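You operate a simulated robot arm through the tools that you are given. There is no shell and no other tool.

You run a simulated robot arm. Do the job below in one go: nothing can be reset, and whatever is moved stays where it is left.

## Task
Put things in order on the short bench top. At the end: the white crank pot stands where the black edge clip stood; the brown tamper stands where the white crank pot stood; the black edge clip stands on top of the brown sanding block; the blue lamp from the short bench top stands on top of the orange battery; whatever was shut is shut again. Leave all else as you found it, and nothing knocked over.

It is judged by the outcome, as a careful person would: the job done as asked, and still so three seconds after it is handed in. It fails if anything else is knocked over, pushed out of place, dropped, spilled or broken.

## Robot
A 6-joint arm with a two-finger parallel gripper, fixed in place. Base frame: the origin is at the foot of the arm, x ahead of it, y to its left, z up; the work surface is at about z = 0. Lengths are in mm, angles in degrees, forces in N, time in s.
With the tool pointing down near the work surface it reaches from about 160 to 420 mm from the base axis. Its first joint turns from -66.0 to 66.0 degrees. Payload 1.57 kg.
The TCP is the grasp point between the finger pads, 30 mm short of the fingertips. In the tool frame z runs along the fingers and y along their closing line. The gripper opens to 80 mm. The fingers are 17 mm wide and 12 mm thick; the gripper's body (40 by 82 mm) begins 80 mm behind the TCP.
Orientation is told as [roll, pitch, yaw] about the base's x, y, z axes, in that order, counted from this pose: with the fingers straight down and closing along the base's y, the tool's x points along the base's -x, its y along +y and its z along -z.

## Interface
- The arm moves only by the tool jog_arm. Its argument "targets" is one flat list of numbers, 7 for each row, row after row: the shift along the tool's x, y, z in mm, then the turn, a rotation vector about the tool's x, y, z in degrees, then the opening, from 0 (shut) to 1 (fully open). In form: [tx, ty, tz, rx, ry, rz, claw, tx, ty, tz, rx, ry, rz, claw, ...]. A call has 1 to 20 rows; each row is the pose to reach, as a shift and turn from the pose commanded when the call began, along the tool's axes at that moment. Rows are played at 5 a second. More than 50 mm and 8.6 degrees between two rows, or a gripper value outside its range, and nothing of the call is played. Where a pose cannot be reached the arm comes as near as it can. A force on the tool above 40 N (or 10 N above the force at the start of the call, whichever is more), or a blocked arm, ends the call early, and 0.2 s more pass. Each finger travels about 153 mm/s and halts on what it meets, pressing with about 26 N; the grip force reading is that of the motor and also rises with nothing between the fingers. The clock runs only during rows and for 0.2 s after the last one: add rows that repeat a pose to give the fingers time. The reply holds the time, the measured pose of the TCP, the force on the tool along the base axes, the opening and the grip force, in the units named above and with some noise, with the torque about the TCP (base axes, N m) and any sound that the robot's microphone picked up.
- Cameras (640 x 400 px; columns grow to the right, rows downward): "scene" is fixed at [59.1, -334.9, 427.2]; the picture's right is [0.75, -0.67, 0.00], its down [-0.36, -0.41, -0.84] and it looks along [0.56, 0.62, -0.55] (base axes); focal length 214 px, centre (320, 200). "wrist" rides on the gripper at [72, -7, -122] in the tool frame; the picture's right is [0.09, 1.00, 0.00], its down [-0.84, 0.08, -0.54] and it looks along [-0.54, 0.05, 0.84] (tool axes); focal length 238 px, centre (320, 200).
- capture(camera): a new picture of that camera. No time passes.
- probe_pixels(camera, pixels): for up to 12 pixels [column, row] of the newest picture of that camera ("zoom" is the newest enlarged one), the place [x, y, z] in the base frame of the surface seen there, good to about 2 mm. No time passes.
- inspect(camera, box): a new picture of the part [left, top, right, bottom] of that camera's present view, enlarged. No time passes.
- finish_job(): hands the job in; it is judged then, once.

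Unless the task says otherwise, let go and move clear before handing in.

The tools are called after ">>>" as a command line: name --argument value ..., lists and objects as JSON in quotes. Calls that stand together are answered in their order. jog_arm: Moves the arm, as the interface text tells. Its arguments: {"type":"object","properties":{"targets":{"type":"array","items":{"type":"number"}}},"required":["targets"]} The other tools are called the same way: capture (camera) takes a picture; probe_pixels (camera, pixels) gives the place of the surface under pixels of a picture; inspect (camera, box) takes an enlarged picture of a part of a camera's view; finish_job () hands the job in.

At the start:

```text
time_s: 0.0
eef_pos: [225.1, -44.4, 305.0]
tool_rot: [0.1, 0.0, 0.0]
ft_force: [0.6, 0.2, -0.3]
ft_torque: [-0.02, -0.01, 0.02]
gripper_width: 80.2
grip_force: 0.0
```

scene: 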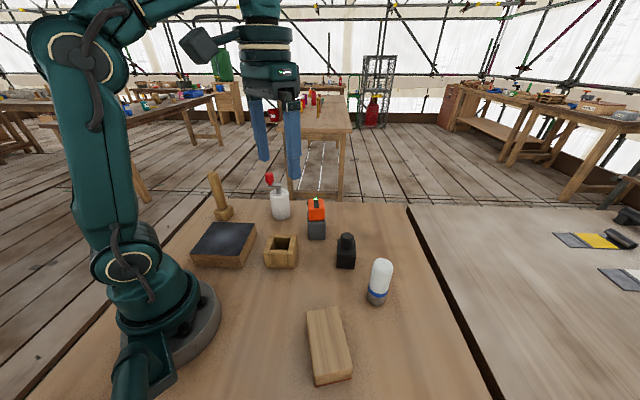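
wrist: 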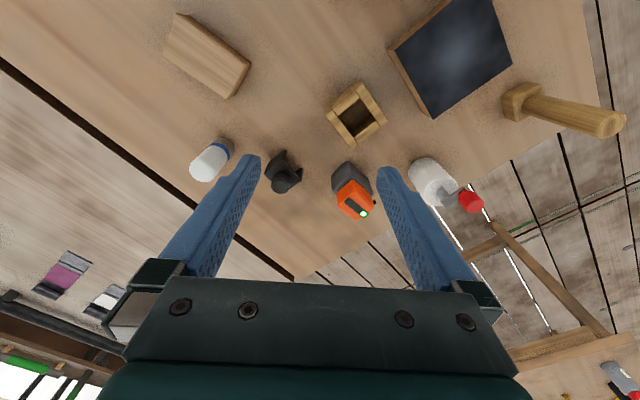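

The scene picture shows a brown tamper (about 220,195), a white crank pot with a red knob (280,200), an orange battery (317,215), a black edge clip (346,250), a white/blue lamp (380,282), a wooden block (328,345), a dark-topped block (224,243) and an open wooden box (281,250). I'll enlarge the views to identify each one properly.

>>> inspect --camera "scene" --box '[180, 160, 340, 280]'

>>> inspect --camera "scene" --box '[280, 190, 440, 400]'

>>> inspect --camera "wrist" --box '[150, 0, 400, 230]'

>>> inspect --camera "wrist" --box '[320, 0, 640, 230]'

```text
3.33 times, centred on (260, 220) of scene
```

zoom: 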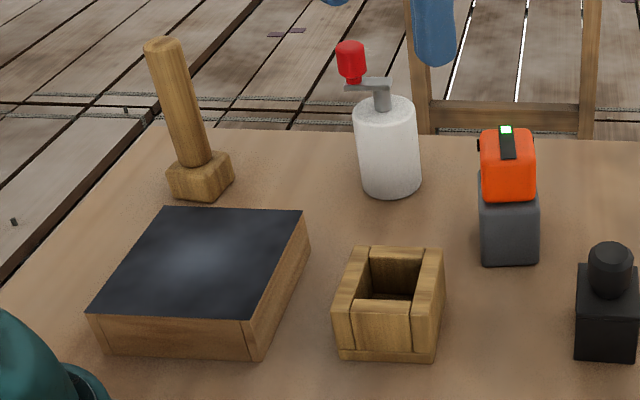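

```text
1.90 times, centred on (360, 295) of scene
```

zoom: 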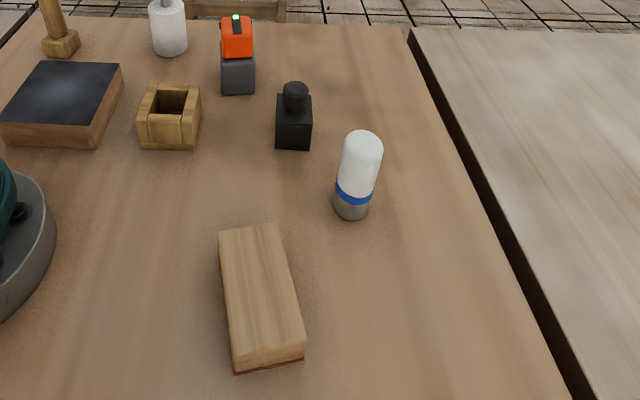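

```text
1.74 times, centred on (275, 115) of wrist
```

zoom: 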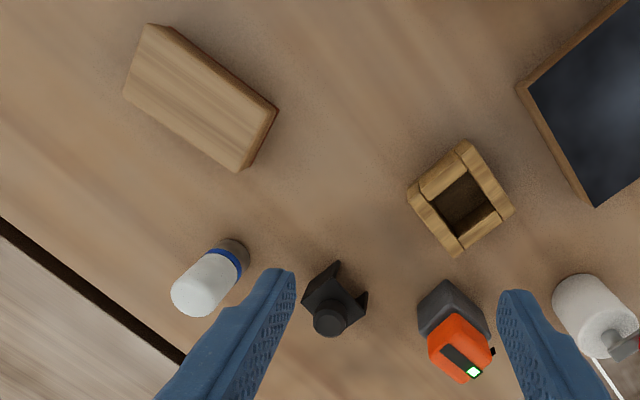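

```text
1.74 times, centred on (480, 115) of wrist
```

zoom: 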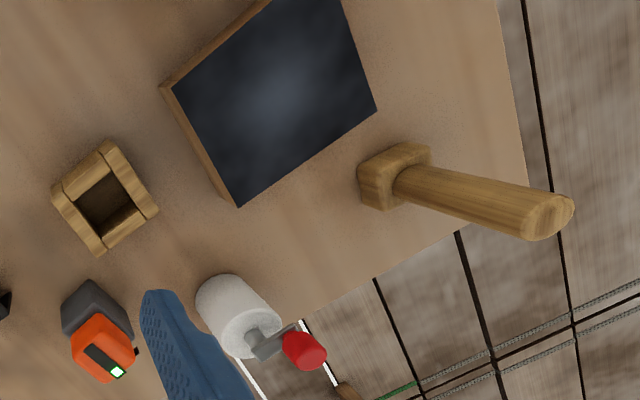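

The white cylinder with the blue ring (380,282) looks like the blue lamp, and the wooden block with a reddish underside (328,345) looks like the sanding block. I'll probe points on the objects to get their positions and sizes.

>>> probe_pixels --camera "scene" --pixels '[[269, 177], [280, 190], [281, 215], [276, 181], [317, 202], [309, 220], [317, 238], [346, 237], [346, 248], [346, 268], [336, 255], [355, 255]]'

>>> probe_pixels --camera "scene" --pixels '[[382, 262], [376, 303], [369, 297], [385, 299], [308, 311], [336, 308], [351, 374], [314, 384], [316, 379], [350, 366], [380, 280], [376, 293]]'

>>> probe_pixels --camera "scene" --pixels '[[214, 175], [223, 208], [218, 220], [232, 214], [218, 195], [228, 203], [224, 240], [281, 270], [264, 265], [298, 262], [282, 238], [275, 242]]'

>>> probe_pixels --camera "wrist" --pixels '[[283, 186], [274, 168], [286, 160], [300, 172], [296, 182], [281, 172], [208, 165], [228, 148], [353, 200], [350, 172], [430, 180], [440, 195]]'

```text
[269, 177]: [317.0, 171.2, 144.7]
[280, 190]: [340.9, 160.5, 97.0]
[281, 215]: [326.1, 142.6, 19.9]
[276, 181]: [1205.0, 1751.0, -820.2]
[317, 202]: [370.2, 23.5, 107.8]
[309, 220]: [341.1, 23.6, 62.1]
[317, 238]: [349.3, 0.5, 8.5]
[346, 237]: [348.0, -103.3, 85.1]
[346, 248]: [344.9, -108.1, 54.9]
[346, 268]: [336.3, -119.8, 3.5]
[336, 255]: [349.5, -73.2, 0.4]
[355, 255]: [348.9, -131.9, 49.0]
```

```text
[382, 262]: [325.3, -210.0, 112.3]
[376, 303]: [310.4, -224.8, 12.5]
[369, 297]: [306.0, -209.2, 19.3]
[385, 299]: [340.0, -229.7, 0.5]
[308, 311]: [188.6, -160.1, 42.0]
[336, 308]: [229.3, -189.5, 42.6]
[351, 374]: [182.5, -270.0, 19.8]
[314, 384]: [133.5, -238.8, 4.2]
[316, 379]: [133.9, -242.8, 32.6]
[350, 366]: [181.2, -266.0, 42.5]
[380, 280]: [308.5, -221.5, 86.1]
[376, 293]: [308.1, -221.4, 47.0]
```

```text
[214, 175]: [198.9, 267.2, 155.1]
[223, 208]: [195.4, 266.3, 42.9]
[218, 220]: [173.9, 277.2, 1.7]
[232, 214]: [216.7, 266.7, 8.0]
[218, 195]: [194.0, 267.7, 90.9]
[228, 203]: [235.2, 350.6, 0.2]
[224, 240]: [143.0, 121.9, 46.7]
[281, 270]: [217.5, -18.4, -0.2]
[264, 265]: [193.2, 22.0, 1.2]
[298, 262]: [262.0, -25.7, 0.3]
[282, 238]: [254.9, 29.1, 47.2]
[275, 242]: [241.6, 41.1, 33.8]
```

```text
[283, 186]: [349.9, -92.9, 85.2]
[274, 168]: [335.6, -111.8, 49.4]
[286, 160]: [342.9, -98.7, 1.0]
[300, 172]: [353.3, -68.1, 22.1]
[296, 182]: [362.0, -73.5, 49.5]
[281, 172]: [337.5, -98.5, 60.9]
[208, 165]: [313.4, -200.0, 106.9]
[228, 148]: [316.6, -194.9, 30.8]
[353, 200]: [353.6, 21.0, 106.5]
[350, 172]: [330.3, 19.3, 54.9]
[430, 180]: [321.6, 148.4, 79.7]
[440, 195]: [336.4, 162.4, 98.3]
```

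The probes give rough positions: clip (350,-100), pot (335,158), battery (360,20), lamp (322,-212), sanding block (182,-215), tamper (200,270). I'll enlarge the individual items to see their shape and orientation.

>>> inspect --camera "wrist" --box '[250, 135, 320, 205]'

>>> inspect --camera "scene" --box '[320, 220, 400, 310]'

>>> inspect --camera "scene" --box '[255, 165, 335, 245]'

>>> inspect --camera "scene" --box '[290, 295, 370, 395]'

```text
5.71 times, centred on (285, 170) of wrist
```

zoom: 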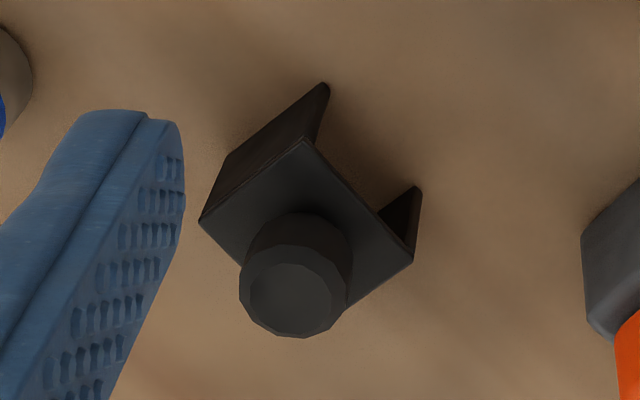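

```text
4.44 times, centred on (360, 265) of scene
```

zoom: 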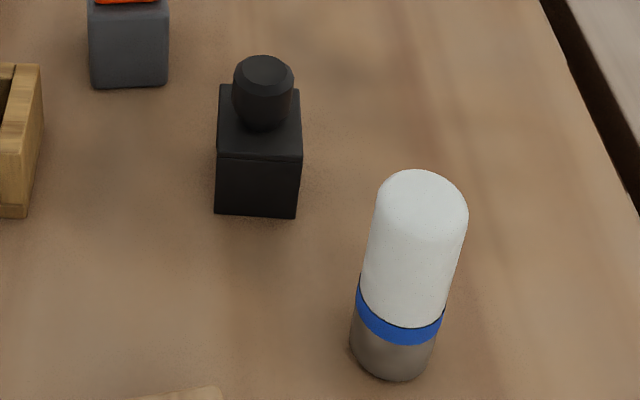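

```text
5.00 times, centred on (295, 205) of scene
```

zoom: 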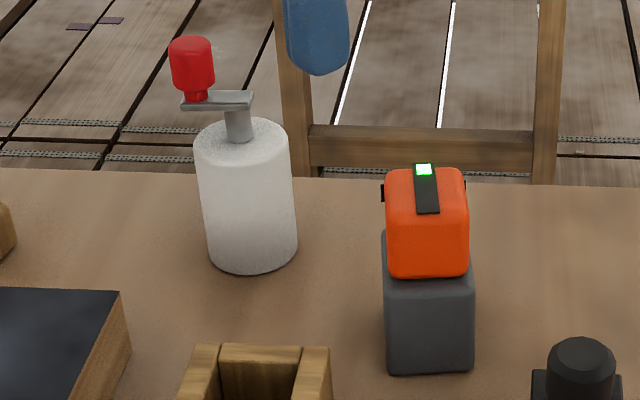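

```text
4.00 times, centred on (330, 345) of scene
```

zoom: 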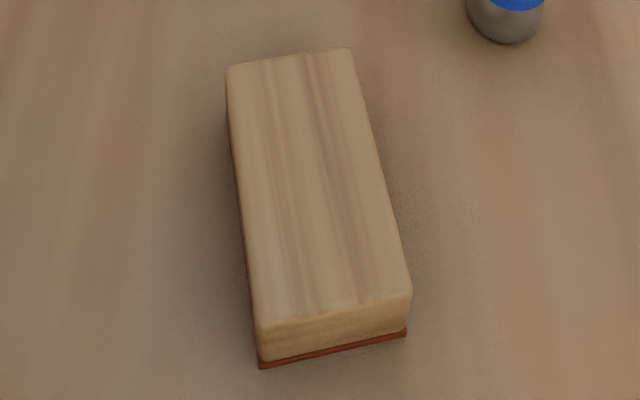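

The clip is an upside-down U with a knob on top. The pot has a crank whose red knob points off to one side. I'll zoom on each item again and probe its corners to get the yaw.

>>> inspect --camera "wrist" --box '[250, 135, 320, 205]'

>>> probe_pixels --camera "zoom" --pixels '[[303, 148], [207, 220], [405, 257], [325, 88], [415, 193], [290, 290], [300, 220], [345, 310], [270, 180], [355, 200], [245, 270], [340, 270]]'

>>> inspect --camera "wrist" --box '[150, 0, 260, 110]'

>>> probe_pixels --camera "zoom" --pixels '[[152, 82], [85, 195], [485, 535], [570, 390], [300, 250], [250, 200], [575, 340], [480, 390], [420, 370], [165, 95], [100, 205], [450, 340]]'

```text
5.71 times, centred on (285, 170) of wrist
```

zoom: 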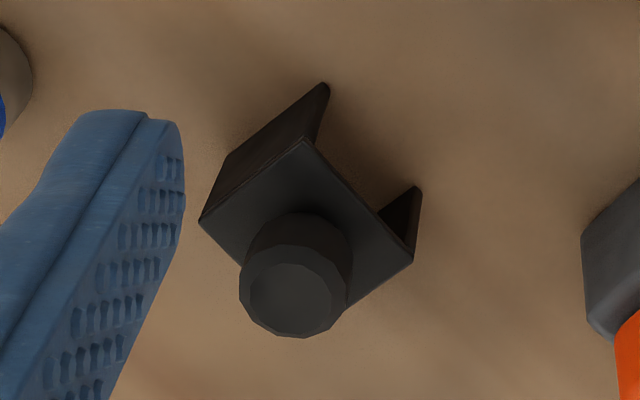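

```text
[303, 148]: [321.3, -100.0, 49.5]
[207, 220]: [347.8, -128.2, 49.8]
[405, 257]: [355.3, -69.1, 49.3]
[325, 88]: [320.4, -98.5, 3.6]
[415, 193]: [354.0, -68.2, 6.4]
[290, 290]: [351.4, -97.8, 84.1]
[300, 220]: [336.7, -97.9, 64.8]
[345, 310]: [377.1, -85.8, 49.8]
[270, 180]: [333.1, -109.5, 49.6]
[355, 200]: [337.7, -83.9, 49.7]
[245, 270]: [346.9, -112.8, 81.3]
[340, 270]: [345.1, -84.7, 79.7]
```

```text
3.64 times, centred on (205, 55) of wrist
```

zoom: 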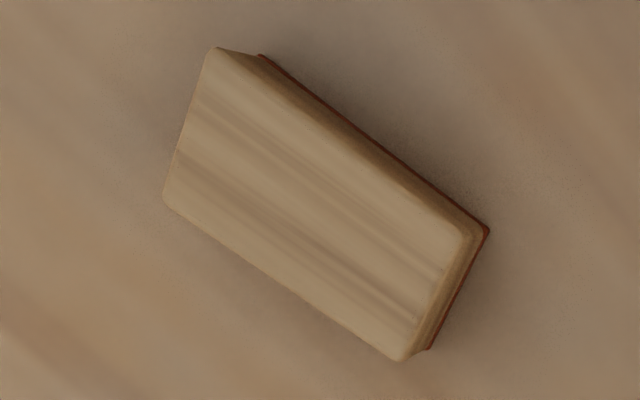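

```text
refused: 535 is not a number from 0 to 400
```

The clip's top corners sit at about (321,-100), (348,-128) and (356,-69) at z 49.5, with knob centre (351,-98) and knob top at 85. Next I'll probe the block corners and zoom on the battery and pot.

>>> probe_pixels --camera "zoom" --pixels '[[215, 52], [167, 198], [463, 235], [402, 355], [310, 200], [250, 150], [484, 232], [262, 58]]'

>>> inspect --camera "wrist" --box '[320, 150, 385, 225]'

>>> probe_pixels --camera "zoom" --pixels '[[290, 190], [350, 290], [250, 270], [390, 230], [330, 330], [300, 250], [360, 230], [320, 100], [250, 130], [330, 200], [280, 240], [200, 200]]'

>>> inspect --camera "wrist" --box '[400, 145, 500, 220]'

```text
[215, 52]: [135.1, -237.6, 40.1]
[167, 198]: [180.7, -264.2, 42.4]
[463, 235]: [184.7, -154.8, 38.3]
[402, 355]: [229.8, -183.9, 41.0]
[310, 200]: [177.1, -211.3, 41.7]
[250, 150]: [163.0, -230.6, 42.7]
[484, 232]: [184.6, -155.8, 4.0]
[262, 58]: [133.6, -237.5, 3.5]
```

```text
5.33 times, centred on (352, 188) of wrist
```

zoom: 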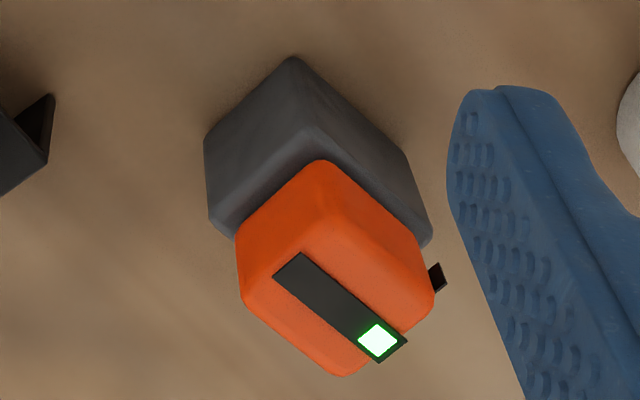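

```text
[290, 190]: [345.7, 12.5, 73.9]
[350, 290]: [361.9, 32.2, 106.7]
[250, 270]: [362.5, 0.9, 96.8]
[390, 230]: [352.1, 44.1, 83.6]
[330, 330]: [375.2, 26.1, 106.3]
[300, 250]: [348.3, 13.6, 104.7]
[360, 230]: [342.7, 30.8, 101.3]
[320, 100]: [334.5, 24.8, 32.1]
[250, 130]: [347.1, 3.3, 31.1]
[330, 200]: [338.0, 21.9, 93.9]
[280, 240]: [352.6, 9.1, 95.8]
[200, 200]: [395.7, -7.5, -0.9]
```

```text
5.33 times, centred on (450, 182) of wrist
```

zoom: 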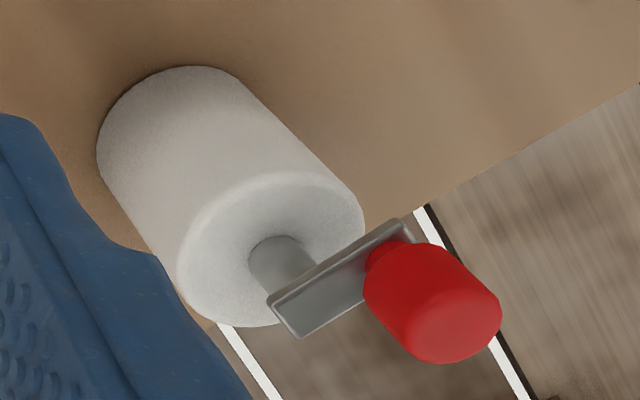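

The block's top is centred near (182.5,-210.5) at z 42, with its long axis at about 59°. The last zoom shows the pot's crank arm running right and up from the shaft at (285,265) to the red knob at (430,305); I'll probe those and then zoom on the lamp and tamper.

>>> probe_pixels --camera "zoom" --pixels '[[285, 255], [280, 300], [390, 235], [330, 285], [460, 320], [400, 285], [200, 260], [345, 215], [265, 200], [215, 300], [200, 120], [240, 240]]'

>>> inspect --camera "wrist" --box '[180, 125, 250, 195]'

>>> probe_pixels --camera "zoom" --pixels '[[130, 280], [200, 200], [230, 250], [290, 200], [250, 150], [330, 110], [280, 230], [330, 170], [180, 330], [90, 250], [380, 150], [390, 180]]'

>>> inspect --camera "wrist" --box '[490, 70, 640, 150]'

>>> probe_pixels --camera "zoom" --pixels '[[60, 80], [80, 150], [150, 60], [200, 150], [300, 180], [400, 210], [500, 240], [560, 230], [300, 130], [300, 230], [550, 210], [150, 120]]'

```text
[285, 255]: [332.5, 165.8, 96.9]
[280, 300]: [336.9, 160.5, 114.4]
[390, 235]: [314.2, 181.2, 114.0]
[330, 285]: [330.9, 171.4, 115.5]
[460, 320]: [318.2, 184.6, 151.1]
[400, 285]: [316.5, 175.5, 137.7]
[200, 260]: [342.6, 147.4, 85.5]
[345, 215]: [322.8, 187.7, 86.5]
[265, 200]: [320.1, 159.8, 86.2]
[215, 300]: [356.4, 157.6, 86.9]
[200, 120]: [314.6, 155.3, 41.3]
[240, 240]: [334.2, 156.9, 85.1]
```

```text
5.71 times, centred on (215, 160) of wrist
```

zoom: 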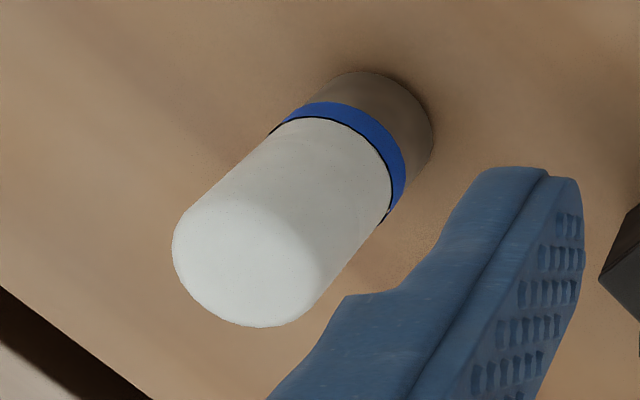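

```text
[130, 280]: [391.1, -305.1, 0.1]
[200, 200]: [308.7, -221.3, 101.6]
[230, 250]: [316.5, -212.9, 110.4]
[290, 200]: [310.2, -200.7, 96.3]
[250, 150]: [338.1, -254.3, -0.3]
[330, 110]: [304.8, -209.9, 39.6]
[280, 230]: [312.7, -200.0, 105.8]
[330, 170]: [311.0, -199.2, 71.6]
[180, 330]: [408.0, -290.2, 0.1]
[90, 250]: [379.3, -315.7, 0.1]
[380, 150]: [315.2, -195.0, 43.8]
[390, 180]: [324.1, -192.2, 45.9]
```

```text
4.27 times, centred on (565, 110) of wrist
```

zoom: 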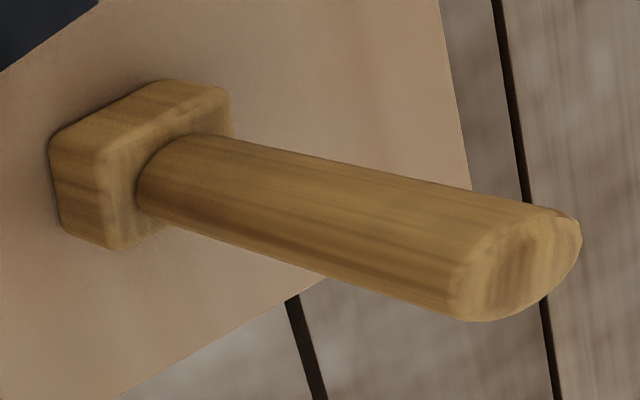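

```text
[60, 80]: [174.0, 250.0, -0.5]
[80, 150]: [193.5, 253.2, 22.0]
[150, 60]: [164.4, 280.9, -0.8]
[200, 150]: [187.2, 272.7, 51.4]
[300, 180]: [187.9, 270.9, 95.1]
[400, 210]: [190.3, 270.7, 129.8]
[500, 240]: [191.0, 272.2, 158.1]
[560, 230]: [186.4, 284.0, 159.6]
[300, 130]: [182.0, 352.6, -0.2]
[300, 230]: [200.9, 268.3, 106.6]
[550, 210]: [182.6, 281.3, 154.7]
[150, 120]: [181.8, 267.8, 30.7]
```

Measurements so far: pot centre about (339,170) with crank knob top at 151, lamp about (323.5,-212) with radius about 19, clip centre (351.5,-98.5). I'll start with the clip by moving above it at z 150, with the closing line across its two walls (yaw about -48.5).

>>> jog_arm --targets '[-15.8, -6.8, 19.4, 0, 0, 6.06, 1, -31.6, -13.5, 38.8, 0, 0, 12.13, 1, -47.4, -20.3, 58.1, 0, 0, 18.19, 1, -63.2, -27.1, 77.5, 0, 0, 24.25, 1, -79, -33.8, 96.9, 0, 0, 30.3, 1, -94.8, -40.6, 116.3, 0, 0, 36.4, 1, -110.6, -47.3, 135.6, 0, 0, 42.4, 1, -126.4, -54.1, 155, 0, 0, 48.5, 1, -126.4, -54.1, 155, 0, 0, 48.5, 1]'

>>> capture --camera "wrist"

>>> capture --camera "scene"

```text
time_s: 2.0
eef_pos: [351.8, -99.0, 150.8]
tool_rot: [0.1, 0.1, -48.6]
ft_force: [0.6, 0.9, -0.5]
ft_torque: [-0.04, 0.04, 0.0]
gripper_width: 79.9
grip_force: 0.1
```

```text
taken
```

wrist: 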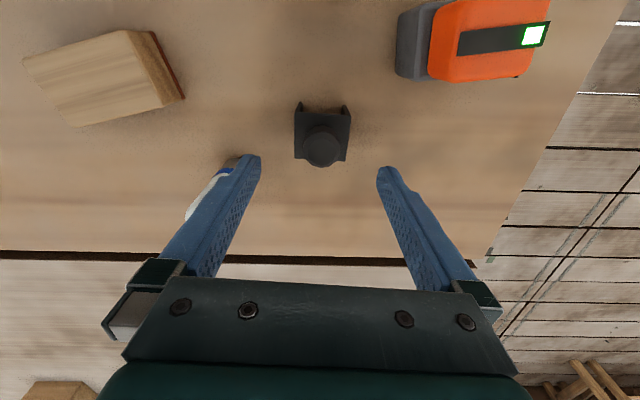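

```text
taken
```

scene: 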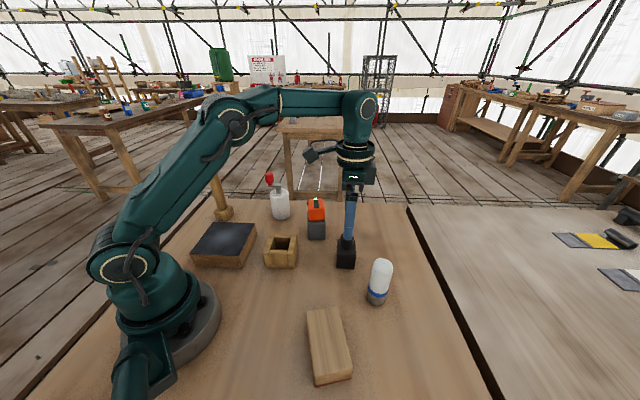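

The clip sits squarely between the fingers in the wrist view (about 322,135) with its edges parallel to them. I'll zoom in and probe to check the centring.

>>> inspect --camera "wrist" --box '[270, 85, 380, 175]'

>>> probe_pixels --camera "zoom" --pixels '[[155, 172], [150, 310], [385, 195], [370, 320], [240, 190], [250, 290], [230, 290], [160, 100], [370, 110], [300, 290], [172, 240], [372, 250]]'

```text
4.44 times, centred on (325, 130) of wrist
```

zoom: 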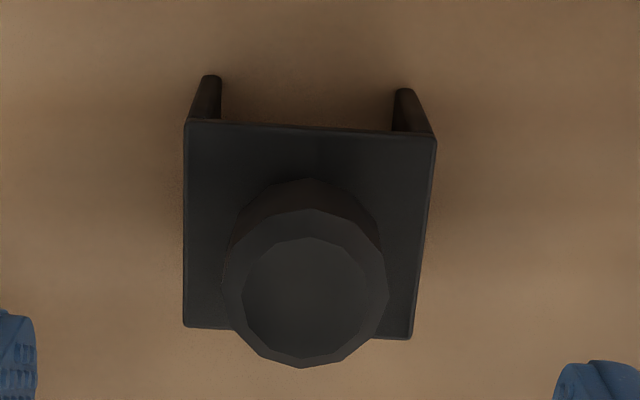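

```text
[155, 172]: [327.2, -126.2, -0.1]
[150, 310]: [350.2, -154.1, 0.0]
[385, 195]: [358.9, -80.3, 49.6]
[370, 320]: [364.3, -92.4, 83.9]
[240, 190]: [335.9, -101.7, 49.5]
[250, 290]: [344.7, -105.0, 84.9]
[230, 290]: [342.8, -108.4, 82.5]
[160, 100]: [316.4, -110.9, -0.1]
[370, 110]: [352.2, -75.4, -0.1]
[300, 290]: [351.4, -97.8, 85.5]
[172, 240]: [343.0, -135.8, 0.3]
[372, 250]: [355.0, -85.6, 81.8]
```

I'll probe the four corners of the top plate directly, at zoom pixels (192,128), (428,143), (190,320) and (405,332).

>>> probe_pixels --camera "zoom" --pixels '[[192, 130], [428, 145], [190, 320], [405, 332], [188, 220], [418, 240], [210, 80], [403, 95], [308, 305]]'

```text
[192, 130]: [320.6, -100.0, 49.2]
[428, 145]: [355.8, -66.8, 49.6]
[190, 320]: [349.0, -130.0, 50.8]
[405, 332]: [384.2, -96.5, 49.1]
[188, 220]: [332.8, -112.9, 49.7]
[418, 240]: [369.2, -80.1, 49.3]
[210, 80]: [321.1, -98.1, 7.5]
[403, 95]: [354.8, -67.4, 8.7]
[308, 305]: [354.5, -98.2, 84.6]
```

The corners give clip centre (352.4,-98.3) with the wall-to-wall direction at 43.3°, so I'll trim the yaw by about 2° and go down to TCP z = 40.

>>> jog_arm --targets '[0.1, 0.9, 20, 0, 0, -1.9, 1, 0.1, 0.9, 45, 0, 0, -1.9, 1, 0.1, 0.9, 70, 0, 0, -1.9, 1, 0.1, 0.9, 95, 0, 0, -1.9, 1, 0.1, 0.9, 110, 0, 0, -1.9, 1, 0.1, 0.9, 110, 0, 0, -1.9, 1]'

>>> capture --camera "wrist"

```text
time_s: 3.4
eef_pos: [352.1, -97.6, 40.0]
tool_rot: [0.0, 0.1, -46.5]
ft_force: [-0.8, -1.7, 0.6]
ft_torque: [-0.02, 0.01, -0.03]
gripper_width: 80.0
grip_force: 0.0
```

```text
taken
```

wrist: 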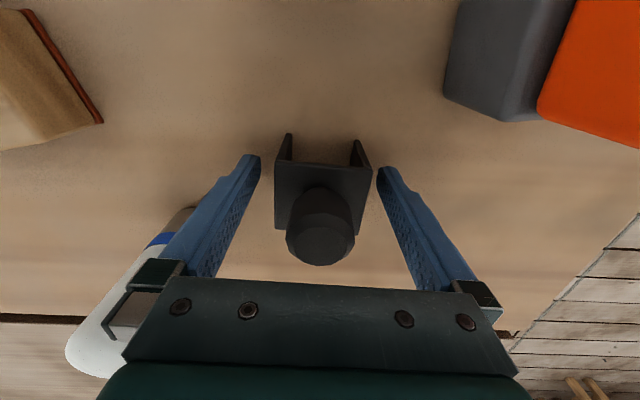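

The fingers are at either side of the clip with clearance (gaps at columns 260–275 and 370–378) and no contact force. I'll close the gripper.

>>> jog_arm --targets '[0, 0, 0, 0, 0, 0, 0.7, 0, 0, 0, 0, 0, 0, 0.55, 0, 0, 0, 0, 0, 0, 0, 0, 0, 0, 0, 0, 0, 0]'

>>> capture --camera "wrist"

```text
time_s: 4.4
eef_pos: [352.6, -98.5, 40.0]
tool_rot: [0.1, 0.1, -46.7]
ft_force: [0.1, -0.1, -0.5]
ft_torque: [0.03, 0.0, 0.0]
gripper_width: 51.8
grip_force: 25.5
```

```text
taken
```

wrist: 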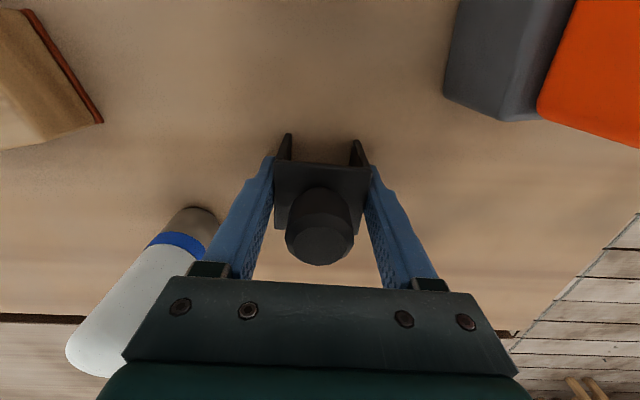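

The clip is gripped (width 51.8, grip 25.5 N). I'll lift it to z about 130 and carry it above the sanding block, turning it to line up with the block.

>>> jog_arm --targets '[0, 0, -10, 0, 0, 0, 0, 0, 0, -30, 0, 0, 0, 0, 0, 0, -55, 0, 0, 0, 0, 0, 0, -75, 0, 0, 0, 0, 3.9, -22.1, -90, 0, 0, -1.9, 0, 8.8, -50.2, -90, 0, 0, -4, 0, 13.8, -78.2, -90, 0, 0, -6.2, 0, 18.7, -106.3, -90, 0, 0, -8.4, 0, 23.7, -134.4, -90, 0, 0, -10.7, 0, 28.2, -160.5, -90, 0, 0, -12.7, 0, 32.1, -182.5, -90, 0, 0, -14.5, 0, 35.3, -200.6, -90, 0, 0, -15.9, 0, 35.3, -200.6, -90, 0, 0, -15.9, 0]'

>>> capture --camera "wrist"

>>> capture --camera "scene"

```text
time_s: 7.2
eef_pos: [181.6, -209.2, 129.4]
tool_rot: [0.1, 0.1, -30.6]
ft_force: [0.2, 0.3, -0.8]
ft_torque: [-0.01, 0.0, -0.02]
gripper_width: 51.8
grip_force: 25.6
```

```text
taken
```

wrist: 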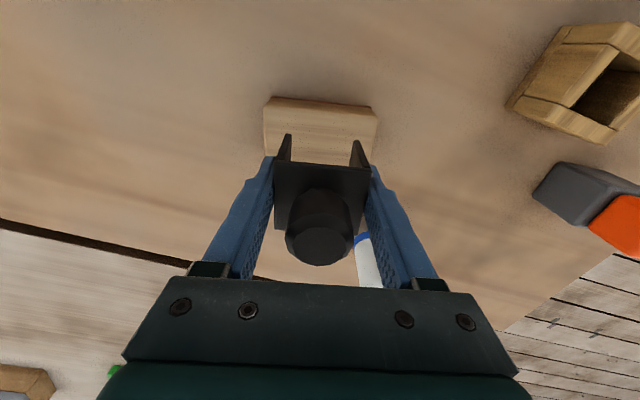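

```text
taken
```

scene: 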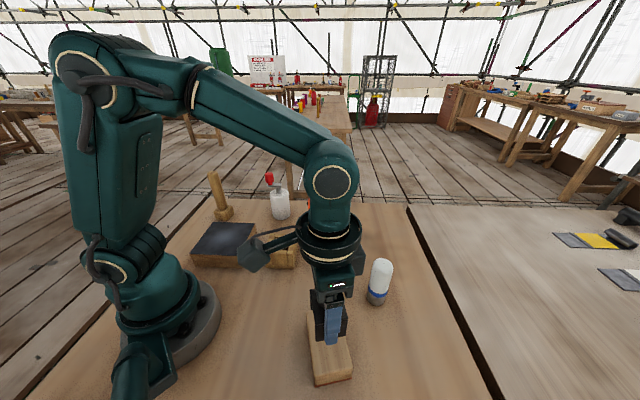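

The clip hangs level above the block, and the block edges look parallel to the gripper (near corners at about (270,98) and (375,108)). I'll probe those corners to confirm the clip will land centred.

>>> inspect --camera "wrist" --box '[250, 80, 400, 175]'

>>> probe_pixels --camera "wrist" --pixels '[[272, 103], [370, 111], [268, 150], [372, 152], [320, 130], [288, 140], [354, 146]]'

```text
4.21 times, centred on (325, 128) of wrist
```

zoom: 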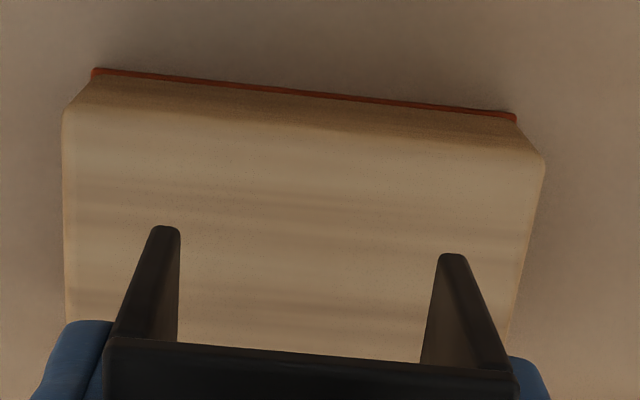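

```text
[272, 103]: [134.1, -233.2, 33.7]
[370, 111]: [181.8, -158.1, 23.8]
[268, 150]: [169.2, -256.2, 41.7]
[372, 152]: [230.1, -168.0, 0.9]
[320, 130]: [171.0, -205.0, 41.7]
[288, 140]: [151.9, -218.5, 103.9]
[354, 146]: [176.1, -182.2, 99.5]
```

The clip legs (probed at z about 100) straddle the block's centre line evenly and are aligned with it. I'll lower to just above the block top, then ease down.

>>> jog_arm --targets '[0, 0, 15, 0, 0, 0, 0, 0, 0, 30, 0, 0, 0, 0, 0, 0, 40, 0, 0, 0, 0, 0, 0, 44, 0, 0, 0, 0, 0, 0, 45, 0, 0, 0, 0, 0, 0, 45, 0, 0, 0, 0]'

>>> capture --camera "wrist"

>>> inspect --camera "scene" --box '[280, 270, 400, 390]'

```text
time_s: 8.6
eef_pos: [181.9, -209.6, 84.6]
tool_rot: [0.1, 0.0, -30.6]
ft_force: [-0.6, -0.2, -0.9]
ft_torque: [0.03, 0.0, 0.05]
gripper_width: 51.6
grip_force: 25.5
```

```text
taken
```

wrist: 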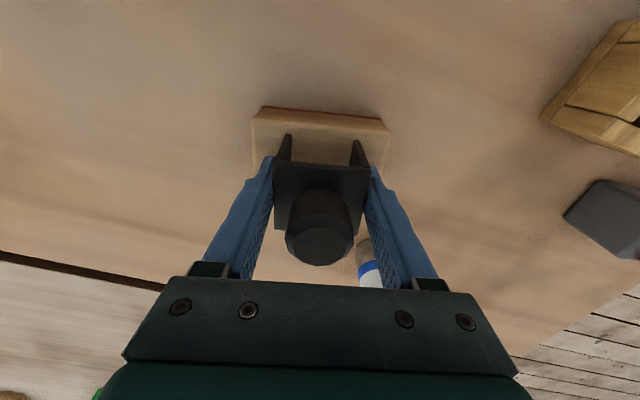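

```text
3.33 times, centred on (340, 330) of scene
```

zoom: 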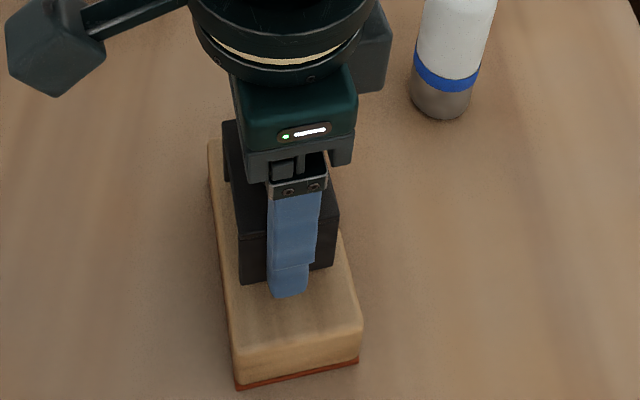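

No contact yet, with the clip's bottom about 2 mm above the block. I'll lower it 1 mm at a time and watch the force.

>>> jog_arm --targets '[0, 0, 0.5, 0, 0, 0, 0, 0, 0, 1, 0, 0, 0, 0, 0, 0, 1.5, 0, 0, 0, 0, 0, 0, 1.5, 0, 0, 0, 0]'

```text
time_s: 9.6
eef_pos: [181.9, -209.7, 82.9]
tool_rot: [0.1, 0.1, -30.7]
ft_force: [-1.0, 0.0, -1.3]
ft_torque: [-0.02, -0.02, 0.0]
gripper_width: 51.8
grip_force: 26.0
```

>>> jog_arm --targets '[0, 0, 0.5, 0, 0, 0, 0, 0, 0, 1, 0, 0, 0, 0, 0, 0, 1, 0, 0, 0, 0]'

```text
time_s: 10.4
eef_pos: [181.0, -208.8, 82.1]
tool_rot: [0.2, 0.1, -30.6]
ft_force: [0.0, 0.1, -1.7]
ft_torque: [-0.05, 0.01, 0.0]
gripper_width: 51.8
grip_force: 26.2
```

The force shows no contact yet (z force -1.7 N at TCP z 82.1). I'll go down another millimetre.

>>> jog_arm --targets '[0, 0, 0.5, 0, 0, 0, 0, 0, 0, 1, 0, 0, 0, 0, 0, 0, 1, 0, 0, 0, 0]'

>>> inspect --camera "wrist" --box '[240, 90, 400, 190]'

```text
time_s: 11.2
eef_pos: [181.6, -210.5, 80.8]
tool_rot: [0.0, 0.1, -30.7]
ft_force: [-2.9, 5.5, 18.0]
ft_torque: [0.1, 0.27, -0.06]
gripper_width: 51.6
grip_force: 25.9
```

```text
4.00 times, centred on (320, 140) of wrist
```

zoom: 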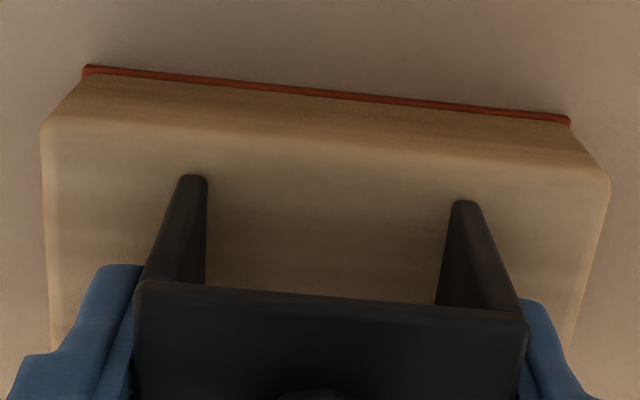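

Contact made: 18 N upward at z 80.8. I'll back off half a millimetre to relieve the push, open the fingers and rise clear.

>>> jog_arm --targets '[0, 0, -0.5, 0, 0, 0, 0, 0, 0, -0.5, 0, 0, 0, 0.75, 0, 0, -0.5, 0, 0, 0, 0.9, 0, 0, -0.5, 0, 0, 0, 1, 0, 0, -15, 0, 0, 0, 1, 0, 0, -35, 0, 0, 0, 1, 0, 0, -60, 0, 0, 0, 1, 0, 0, -85, 0, 0, 0, 1, 0, 0, -110, 0, 0, 0, 1, 0, 0, -110, 0, 0, 0, 1]'

>>> capture --camera "wrist"

>>> capture --camera "scene"

```text
time_s: 13.4
eef_pos: [180.9, -210.4, 191.1]
tool_rot: [0.2, 0.0, -30.7]
ft_force: [0.6, -0.2, -0.5]
ft_torque: [0.04, 0.0, -0.02]
gripper_width: 80.0
grip_force: 0.0
```

```text
taken
```

wrist: 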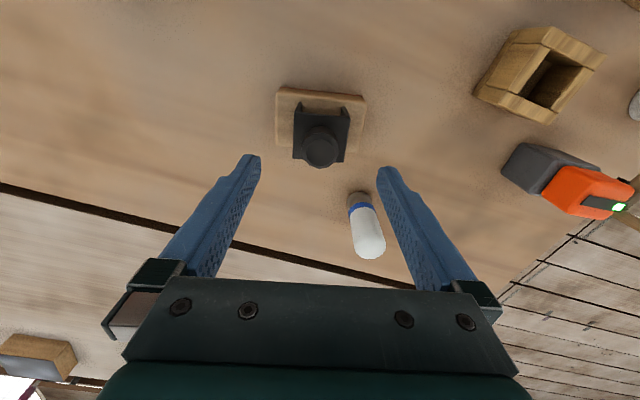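

```text
taken
```

scene: 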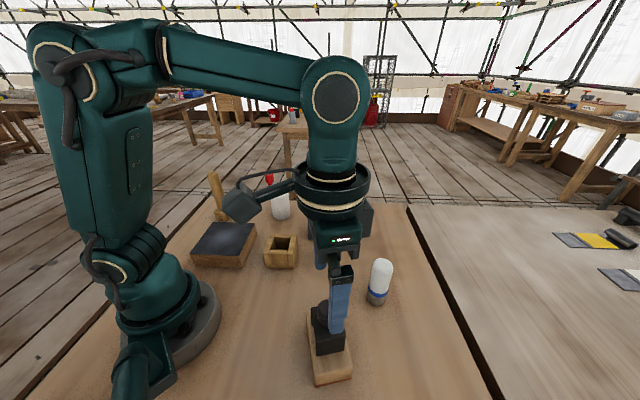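

The clip stands on the sanding block (scene 327,335) and the gripper is clear. Next is the pot: I'll swing over to above it at about z 245, with the closing line at right angles to the crank.

>>> jog_arm --targets '[4.5, 31.4, -10, 0, 0, 0.2, 1, 9.0, 62.7, -20, 0, 0, 0.4, 1, 13.5, 94.1, -30, 0, 0, 0.5, 1, 17.9, 125.5, -40, 0, 0, 0.7, 1, 22.4, 156.8, -48, 0, 0, 0.9, 1, 26.9, 188.2, -54, 0, 0, 1.1, 1, 31.4, 219.6, -54, 0, 0, 1.2, 1, 35.9, 251, -54, 0, 0, 1.4, 1, 40.4, 282.3, -54, 0, 0, 1.6, 1, 44.8, 313.7, -54, 0, 0, 1.8, 1, 49.3, 345.1, -54, 0, 0, 2, 1, 53.8, 376.4, -54, 0, 0, 2.2, 1, 58.3, 407.8, -54, 0, 0, 2.3, 1, 58.3, 407.8, -54, 0, 0, 2.3, 1]'

>>> capture --camera "wrist"

>>> capture --camera "scene"

```text
time_s: 16.4
eef_pos: [317.3, 153.3, 228.3]
tool_rot: [0.2, 0.0, -32.8]
ft_force: [-0.4, 0.2, 0.3]
ft_torque: [0.0, 0.01, -0.01]
gripper_width: 79.9
grip_force: 0.0
out of reach, approached as far as the arm can: row 12, 13, 14
```

```text
taken
```

wrist: 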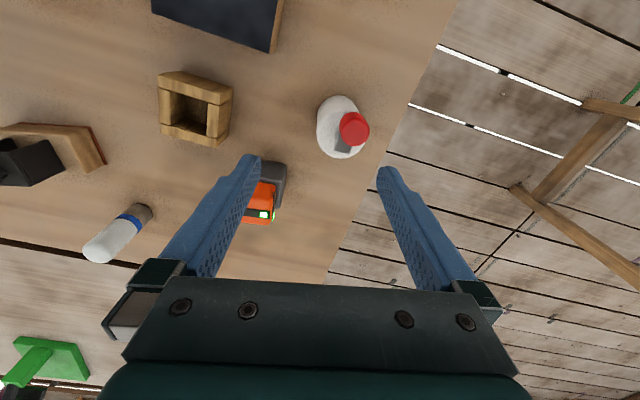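

```text
taken
```

scene: 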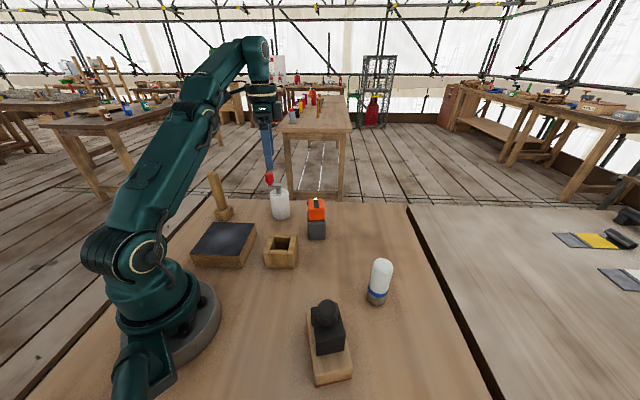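

That spot is out of reach at that height: the arm stopped at (317,153,228), so reach shrinks as z rises. From here I'll zoom on the pot (about 340,128) and measure it exactly before descending.

>>> inspect --camera "wrist" --box '[300, 85, 390, 170]'

>>> probe_pixels --camera "zoom" --pixels '[[170, 200], [230, 60], [120, 150], [200, 320], [280, 330], [330, 180], [330, 230], [250, 200], [300, 300], [240, 280], [370, 220], [290, 140]]'

```text
4.71 times, centred on (345, 128) of wrist
```

zoom: 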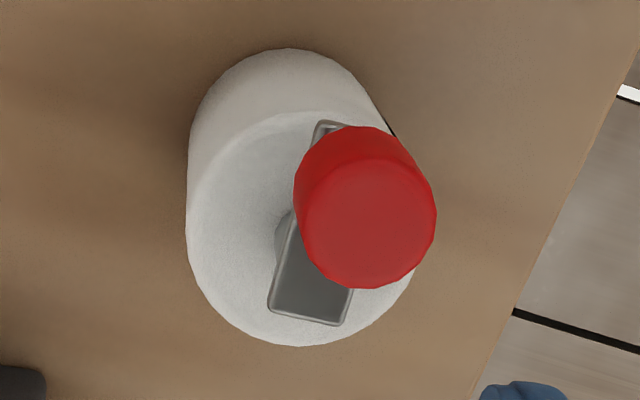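

```text
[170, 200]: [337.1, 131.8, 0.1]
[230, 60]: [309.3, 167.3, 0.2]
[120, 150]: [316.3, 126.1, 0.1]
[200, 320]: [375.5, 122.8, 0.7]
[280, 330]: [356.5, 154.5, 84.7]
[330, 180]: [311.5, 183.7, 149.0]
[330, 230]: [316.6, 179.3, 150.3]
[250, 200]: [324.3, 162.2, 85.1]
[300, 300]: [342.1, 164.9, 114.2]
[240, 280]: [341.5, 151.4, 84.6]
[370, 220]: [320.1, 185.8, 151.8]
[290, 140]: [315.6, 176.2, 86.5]
```

I'll probe the pot's rim and the crank arm's ends for an exact centre and crank direction.

>>> probe_pixels --camera "zoom" --pixels '[[192, 230], [205, 280], [240, 325], [300, 343], [350, 335], [400, 295], [240, 135], [290, 116], [272, 305], [345, 318], [325, 128], [368, 225]]'

```text
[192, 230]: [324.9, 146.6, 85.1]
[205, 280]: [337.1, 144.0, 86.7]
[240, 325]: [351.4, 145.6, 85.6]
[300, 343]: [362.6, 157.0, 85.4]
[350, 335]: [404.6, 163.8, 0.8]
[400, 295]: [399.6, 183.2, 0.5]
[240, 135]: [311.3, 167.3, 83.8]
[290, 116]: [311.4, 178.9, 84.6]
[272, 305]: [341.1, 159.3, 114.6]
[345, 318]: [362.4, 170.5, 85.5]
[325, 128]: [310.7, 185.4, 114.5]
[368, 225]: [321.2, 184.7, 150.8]
```

The rim fit gives pot centre (338,170), radius about 27, crank pointing about 140° and knob top at 151.5. I'll take a cautious 40 mm step down, turning the yaw to about -38, to see how the commanded pose behaved at the reach limit.

>>> jog_arm --targets '[0, 0, 20, 0, 0, 2.5, 1, 0, 0, 40, 0, 0, 5, 1, 0, 0, 40, 0, 0, 5, 1]'

```text
time_s: 17.2
eef_pos: [316.8, 152.9, 188.6]
tool_rot: [0.1, 0.2, -38.1]
ft_force: [-0.7, 1.2, -0.8]
ft_torque: [-0.01, 0.02, -0.03]
gripper_width: 79.8
grip_force: 0.0
```

The commanded pose follows the reached pose, so control is predictable. I'll move over the pot's axis while descending to z 165, with the knob between the fingers, then check.

>>> jog_arm --targets '[-3, 13, 0, 0, 0, 0, 1, -6.1, 26.4, 10, 0, 0, 0, 1, -6.1, 26.4, 23, 0, 0, 0, 1, -6.1, 26.4, 23, 0, 0, 0, 1]'

>>> capture --camera "wrist"

```text
time_s: 18.2
eef_pos: [337.3, 169.3, 165.7]
tool_rot: [0.1, 0.1, -38.1]
ft_force: [0.0, 0.7, 0.7]
ft_torque: [0.01, 0.0, -0.02]
gripper_width: 80.0
grip_force: 0.0
```

```text
taken
```

wrist: 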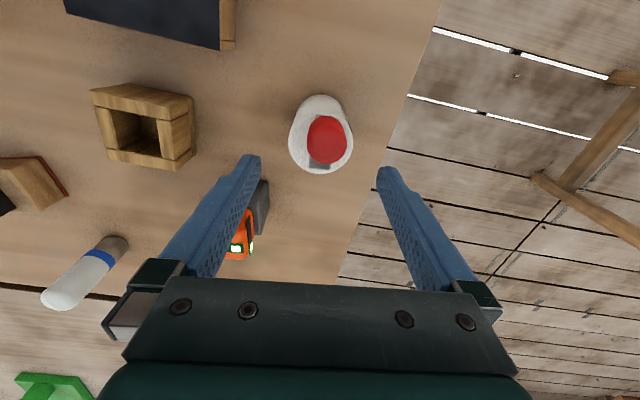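

The pot and its red knob are centred between the fingers (about 322,138). One more rim check before descending.

>>> inspect --camera "wrist" --box '[275, 85, 365, 180]'

>>> probe_pixels --camera "wrist" --pixels '[[290, 145], [296, 160], [310, 171], [325, 173], [340, 169], [350, 158], [351, 145], [291, 135], [327, 145], [325, 120]]'

```text
4.21 times, centred on (320, 132) of wrist
```

zoom: 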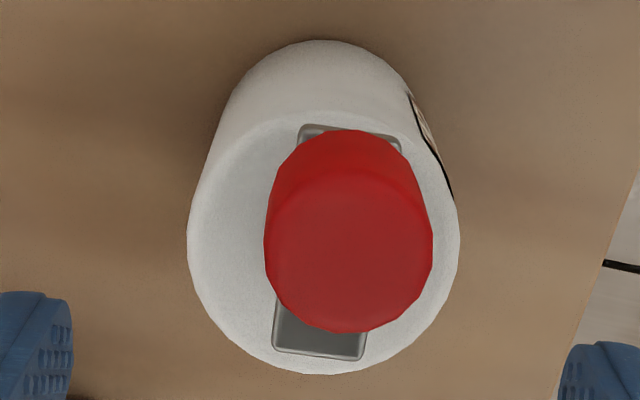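

```text
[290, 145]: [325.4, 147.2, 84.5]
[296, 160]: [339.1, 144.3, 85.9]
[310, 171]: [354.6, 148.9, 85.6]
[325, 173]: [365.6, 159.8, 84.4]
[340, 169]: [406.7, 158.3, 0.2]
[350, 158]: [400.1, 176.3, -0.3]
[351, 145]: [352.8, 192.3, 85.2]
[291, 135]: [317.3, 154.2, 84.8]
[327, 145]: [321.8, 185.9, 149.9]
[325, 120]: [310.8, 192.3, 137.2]
```

The rim fit gives (338.7,170.3). There is an odd dark line with a wood-coloured sliver on the pot's right side (zoom 408–452, 95–190), so I'll take a closer look before gripping.

>>> inspect --camera "wrist" --box '[325, 95, 365, 125]'

>>> probe_pixels --camera "zoom" --pixels '[[100, 200], [220, 150], [280, 200], [330, 280], [360, 340], [300, 260], [400, 200], [200, 250], [250, 180], [320, 300], [280, 240], [380, 370]]'

```text
13.33 times, centred on (345, 110) of wrist
```

zoom: 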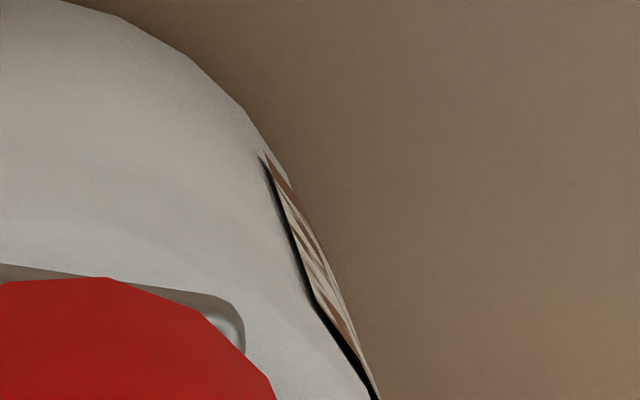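

```text
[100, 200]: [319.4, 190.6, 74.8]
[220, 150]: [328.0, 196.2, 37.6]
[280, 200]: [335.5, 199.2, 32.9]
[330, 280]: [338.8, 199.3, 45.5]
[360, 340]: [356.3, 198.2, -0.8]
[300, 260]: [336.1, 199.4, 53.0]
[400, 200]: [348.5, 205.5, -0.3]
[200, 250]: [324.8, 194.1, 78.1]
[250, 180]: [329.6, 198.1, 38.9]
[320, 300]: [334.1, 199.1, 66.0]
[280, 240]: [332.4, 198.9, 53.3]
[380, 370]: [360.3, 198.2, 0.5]
```

It's only a striped label on the pot's side, so it's safe to grip. I'll descend to TCP z about 78, which leaves about 6 mm between the gripper body and the knob.

>>> jog_arm --targets '[0, 0.8, 20, 0, 0, 0, 1, 0, 0.8, 40, 0, 0, 0, 1, 0, 0.8, 60, 0, 0, 0, 1, 0, 0.8, 75, 0, 0, 0, 1, 0, 0.8, 83, 0, 0, 0, 1, 0, 0.8, 87, 0, 0, 0, 1, 0, 0.8, 87, 0, 0, 0, 1]'

>>> capture --camera "wrist"

>>> inspect --camera "scene" --box '[220, 130, 340, 230]'

```text
time_s: 19.8
eef_pos: [338.2, 170.6, 78.1]
tool_rot: [0.1, 0.1, -38.0]
ft_force: [0.8, 0.6, 0.8]
ft_torque: [-0.03, -0.01, -0.03]
gripper_width: 79.8
grip_force: 0.1
```

```text
taken
```

wrist: 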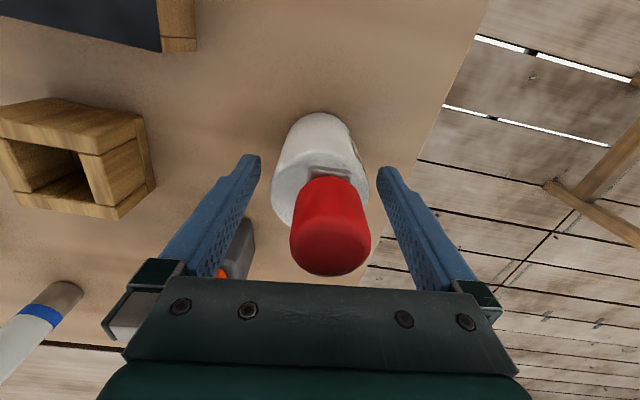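

```text
4.00 times, centred on (280, 180) of scene
```

zoom: 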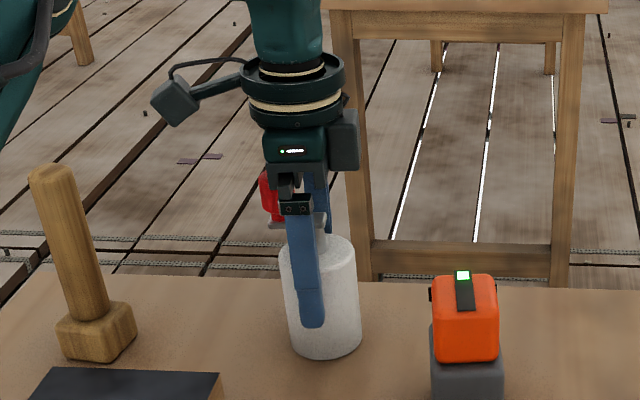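

The fingers straddle the pot's body with the knob clear of the gripper body, and there is no contact force. I'll close on the pot.

>>> jog_arm --targets '[0, 0, 0, 0, 0, 0, 0.8, 0, 0, 0, 0, 0, 0, 0.7, 0, 0, 0, 0, 0, 0, 0, 0, 0, 0, 0, 0, 0, 0]'

>>> capture --camera "wrist"

```text
time_s: 20.8
eef_pos: [337.8, 169.9, 77.1]
tool_rot: [0.2, 0.0, -38.0]
ft_force: [-0.7, -0.8, 0.9]
ft_torque: [-0.07, 0.04, -0.02]
gripper_width: 57.2
grip_force: 26.1
```

```text
taken
```

wrist: 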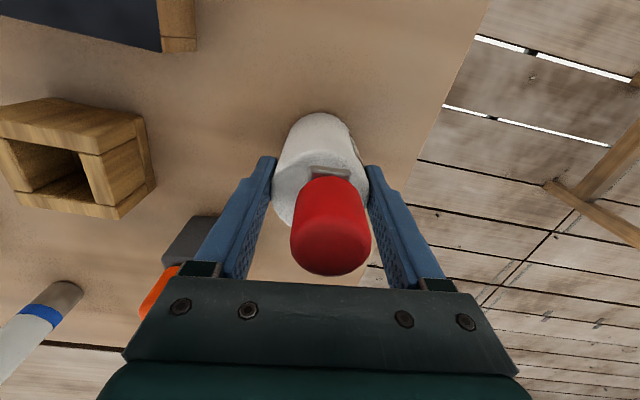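

The pot is held (width 57.2, 26 N). I'll lift it 70 mm straight up and check the hold.

>>> jog_arm --targets '[0, 0, -5, 0, 0, 0, 0, 0, 0, -20, 0, 0, 0, 0, 0, 0, -40, 0, 0, 0, 0, 0, 0, -58, 0, 0, 0, 0, 0, 0, -70, 0, 0, 0, 0, 0, 0, -70, 0, 0, 0, 0]'

>>> capture --camera "wrist"

>>> capture --camera "scene"

```text
time_s: 22.2
eef_pos: [338.5, 171.7, 148.0]
tool_rot: [0.1, 0.0, -38.0]
ft_force: [0.1, -0.4, -1.5]
ft_torque: [0.01, -0.01, 0.03]
gripper_width: 57.1
grip_force: 26.1
```

```text
taken
```

wrist: 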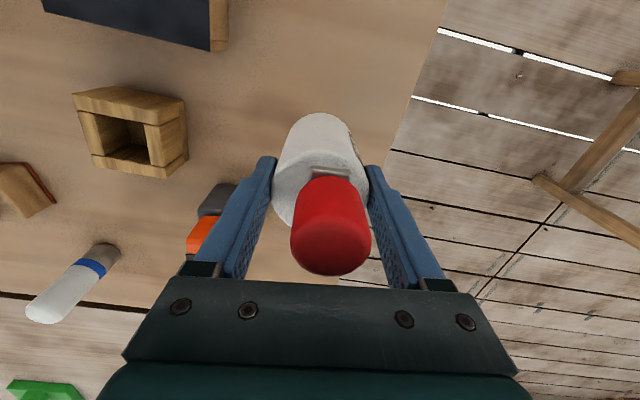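

```text
taken
```

scene: 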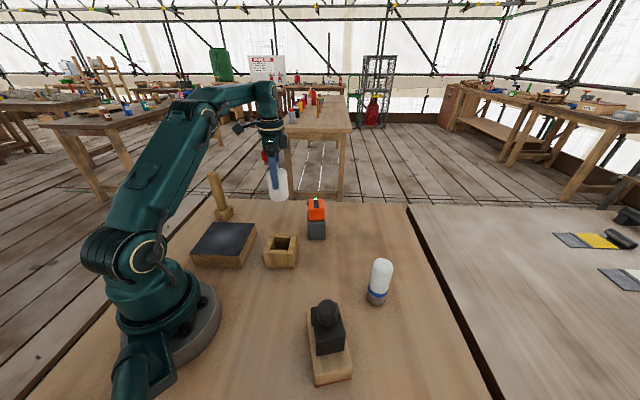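

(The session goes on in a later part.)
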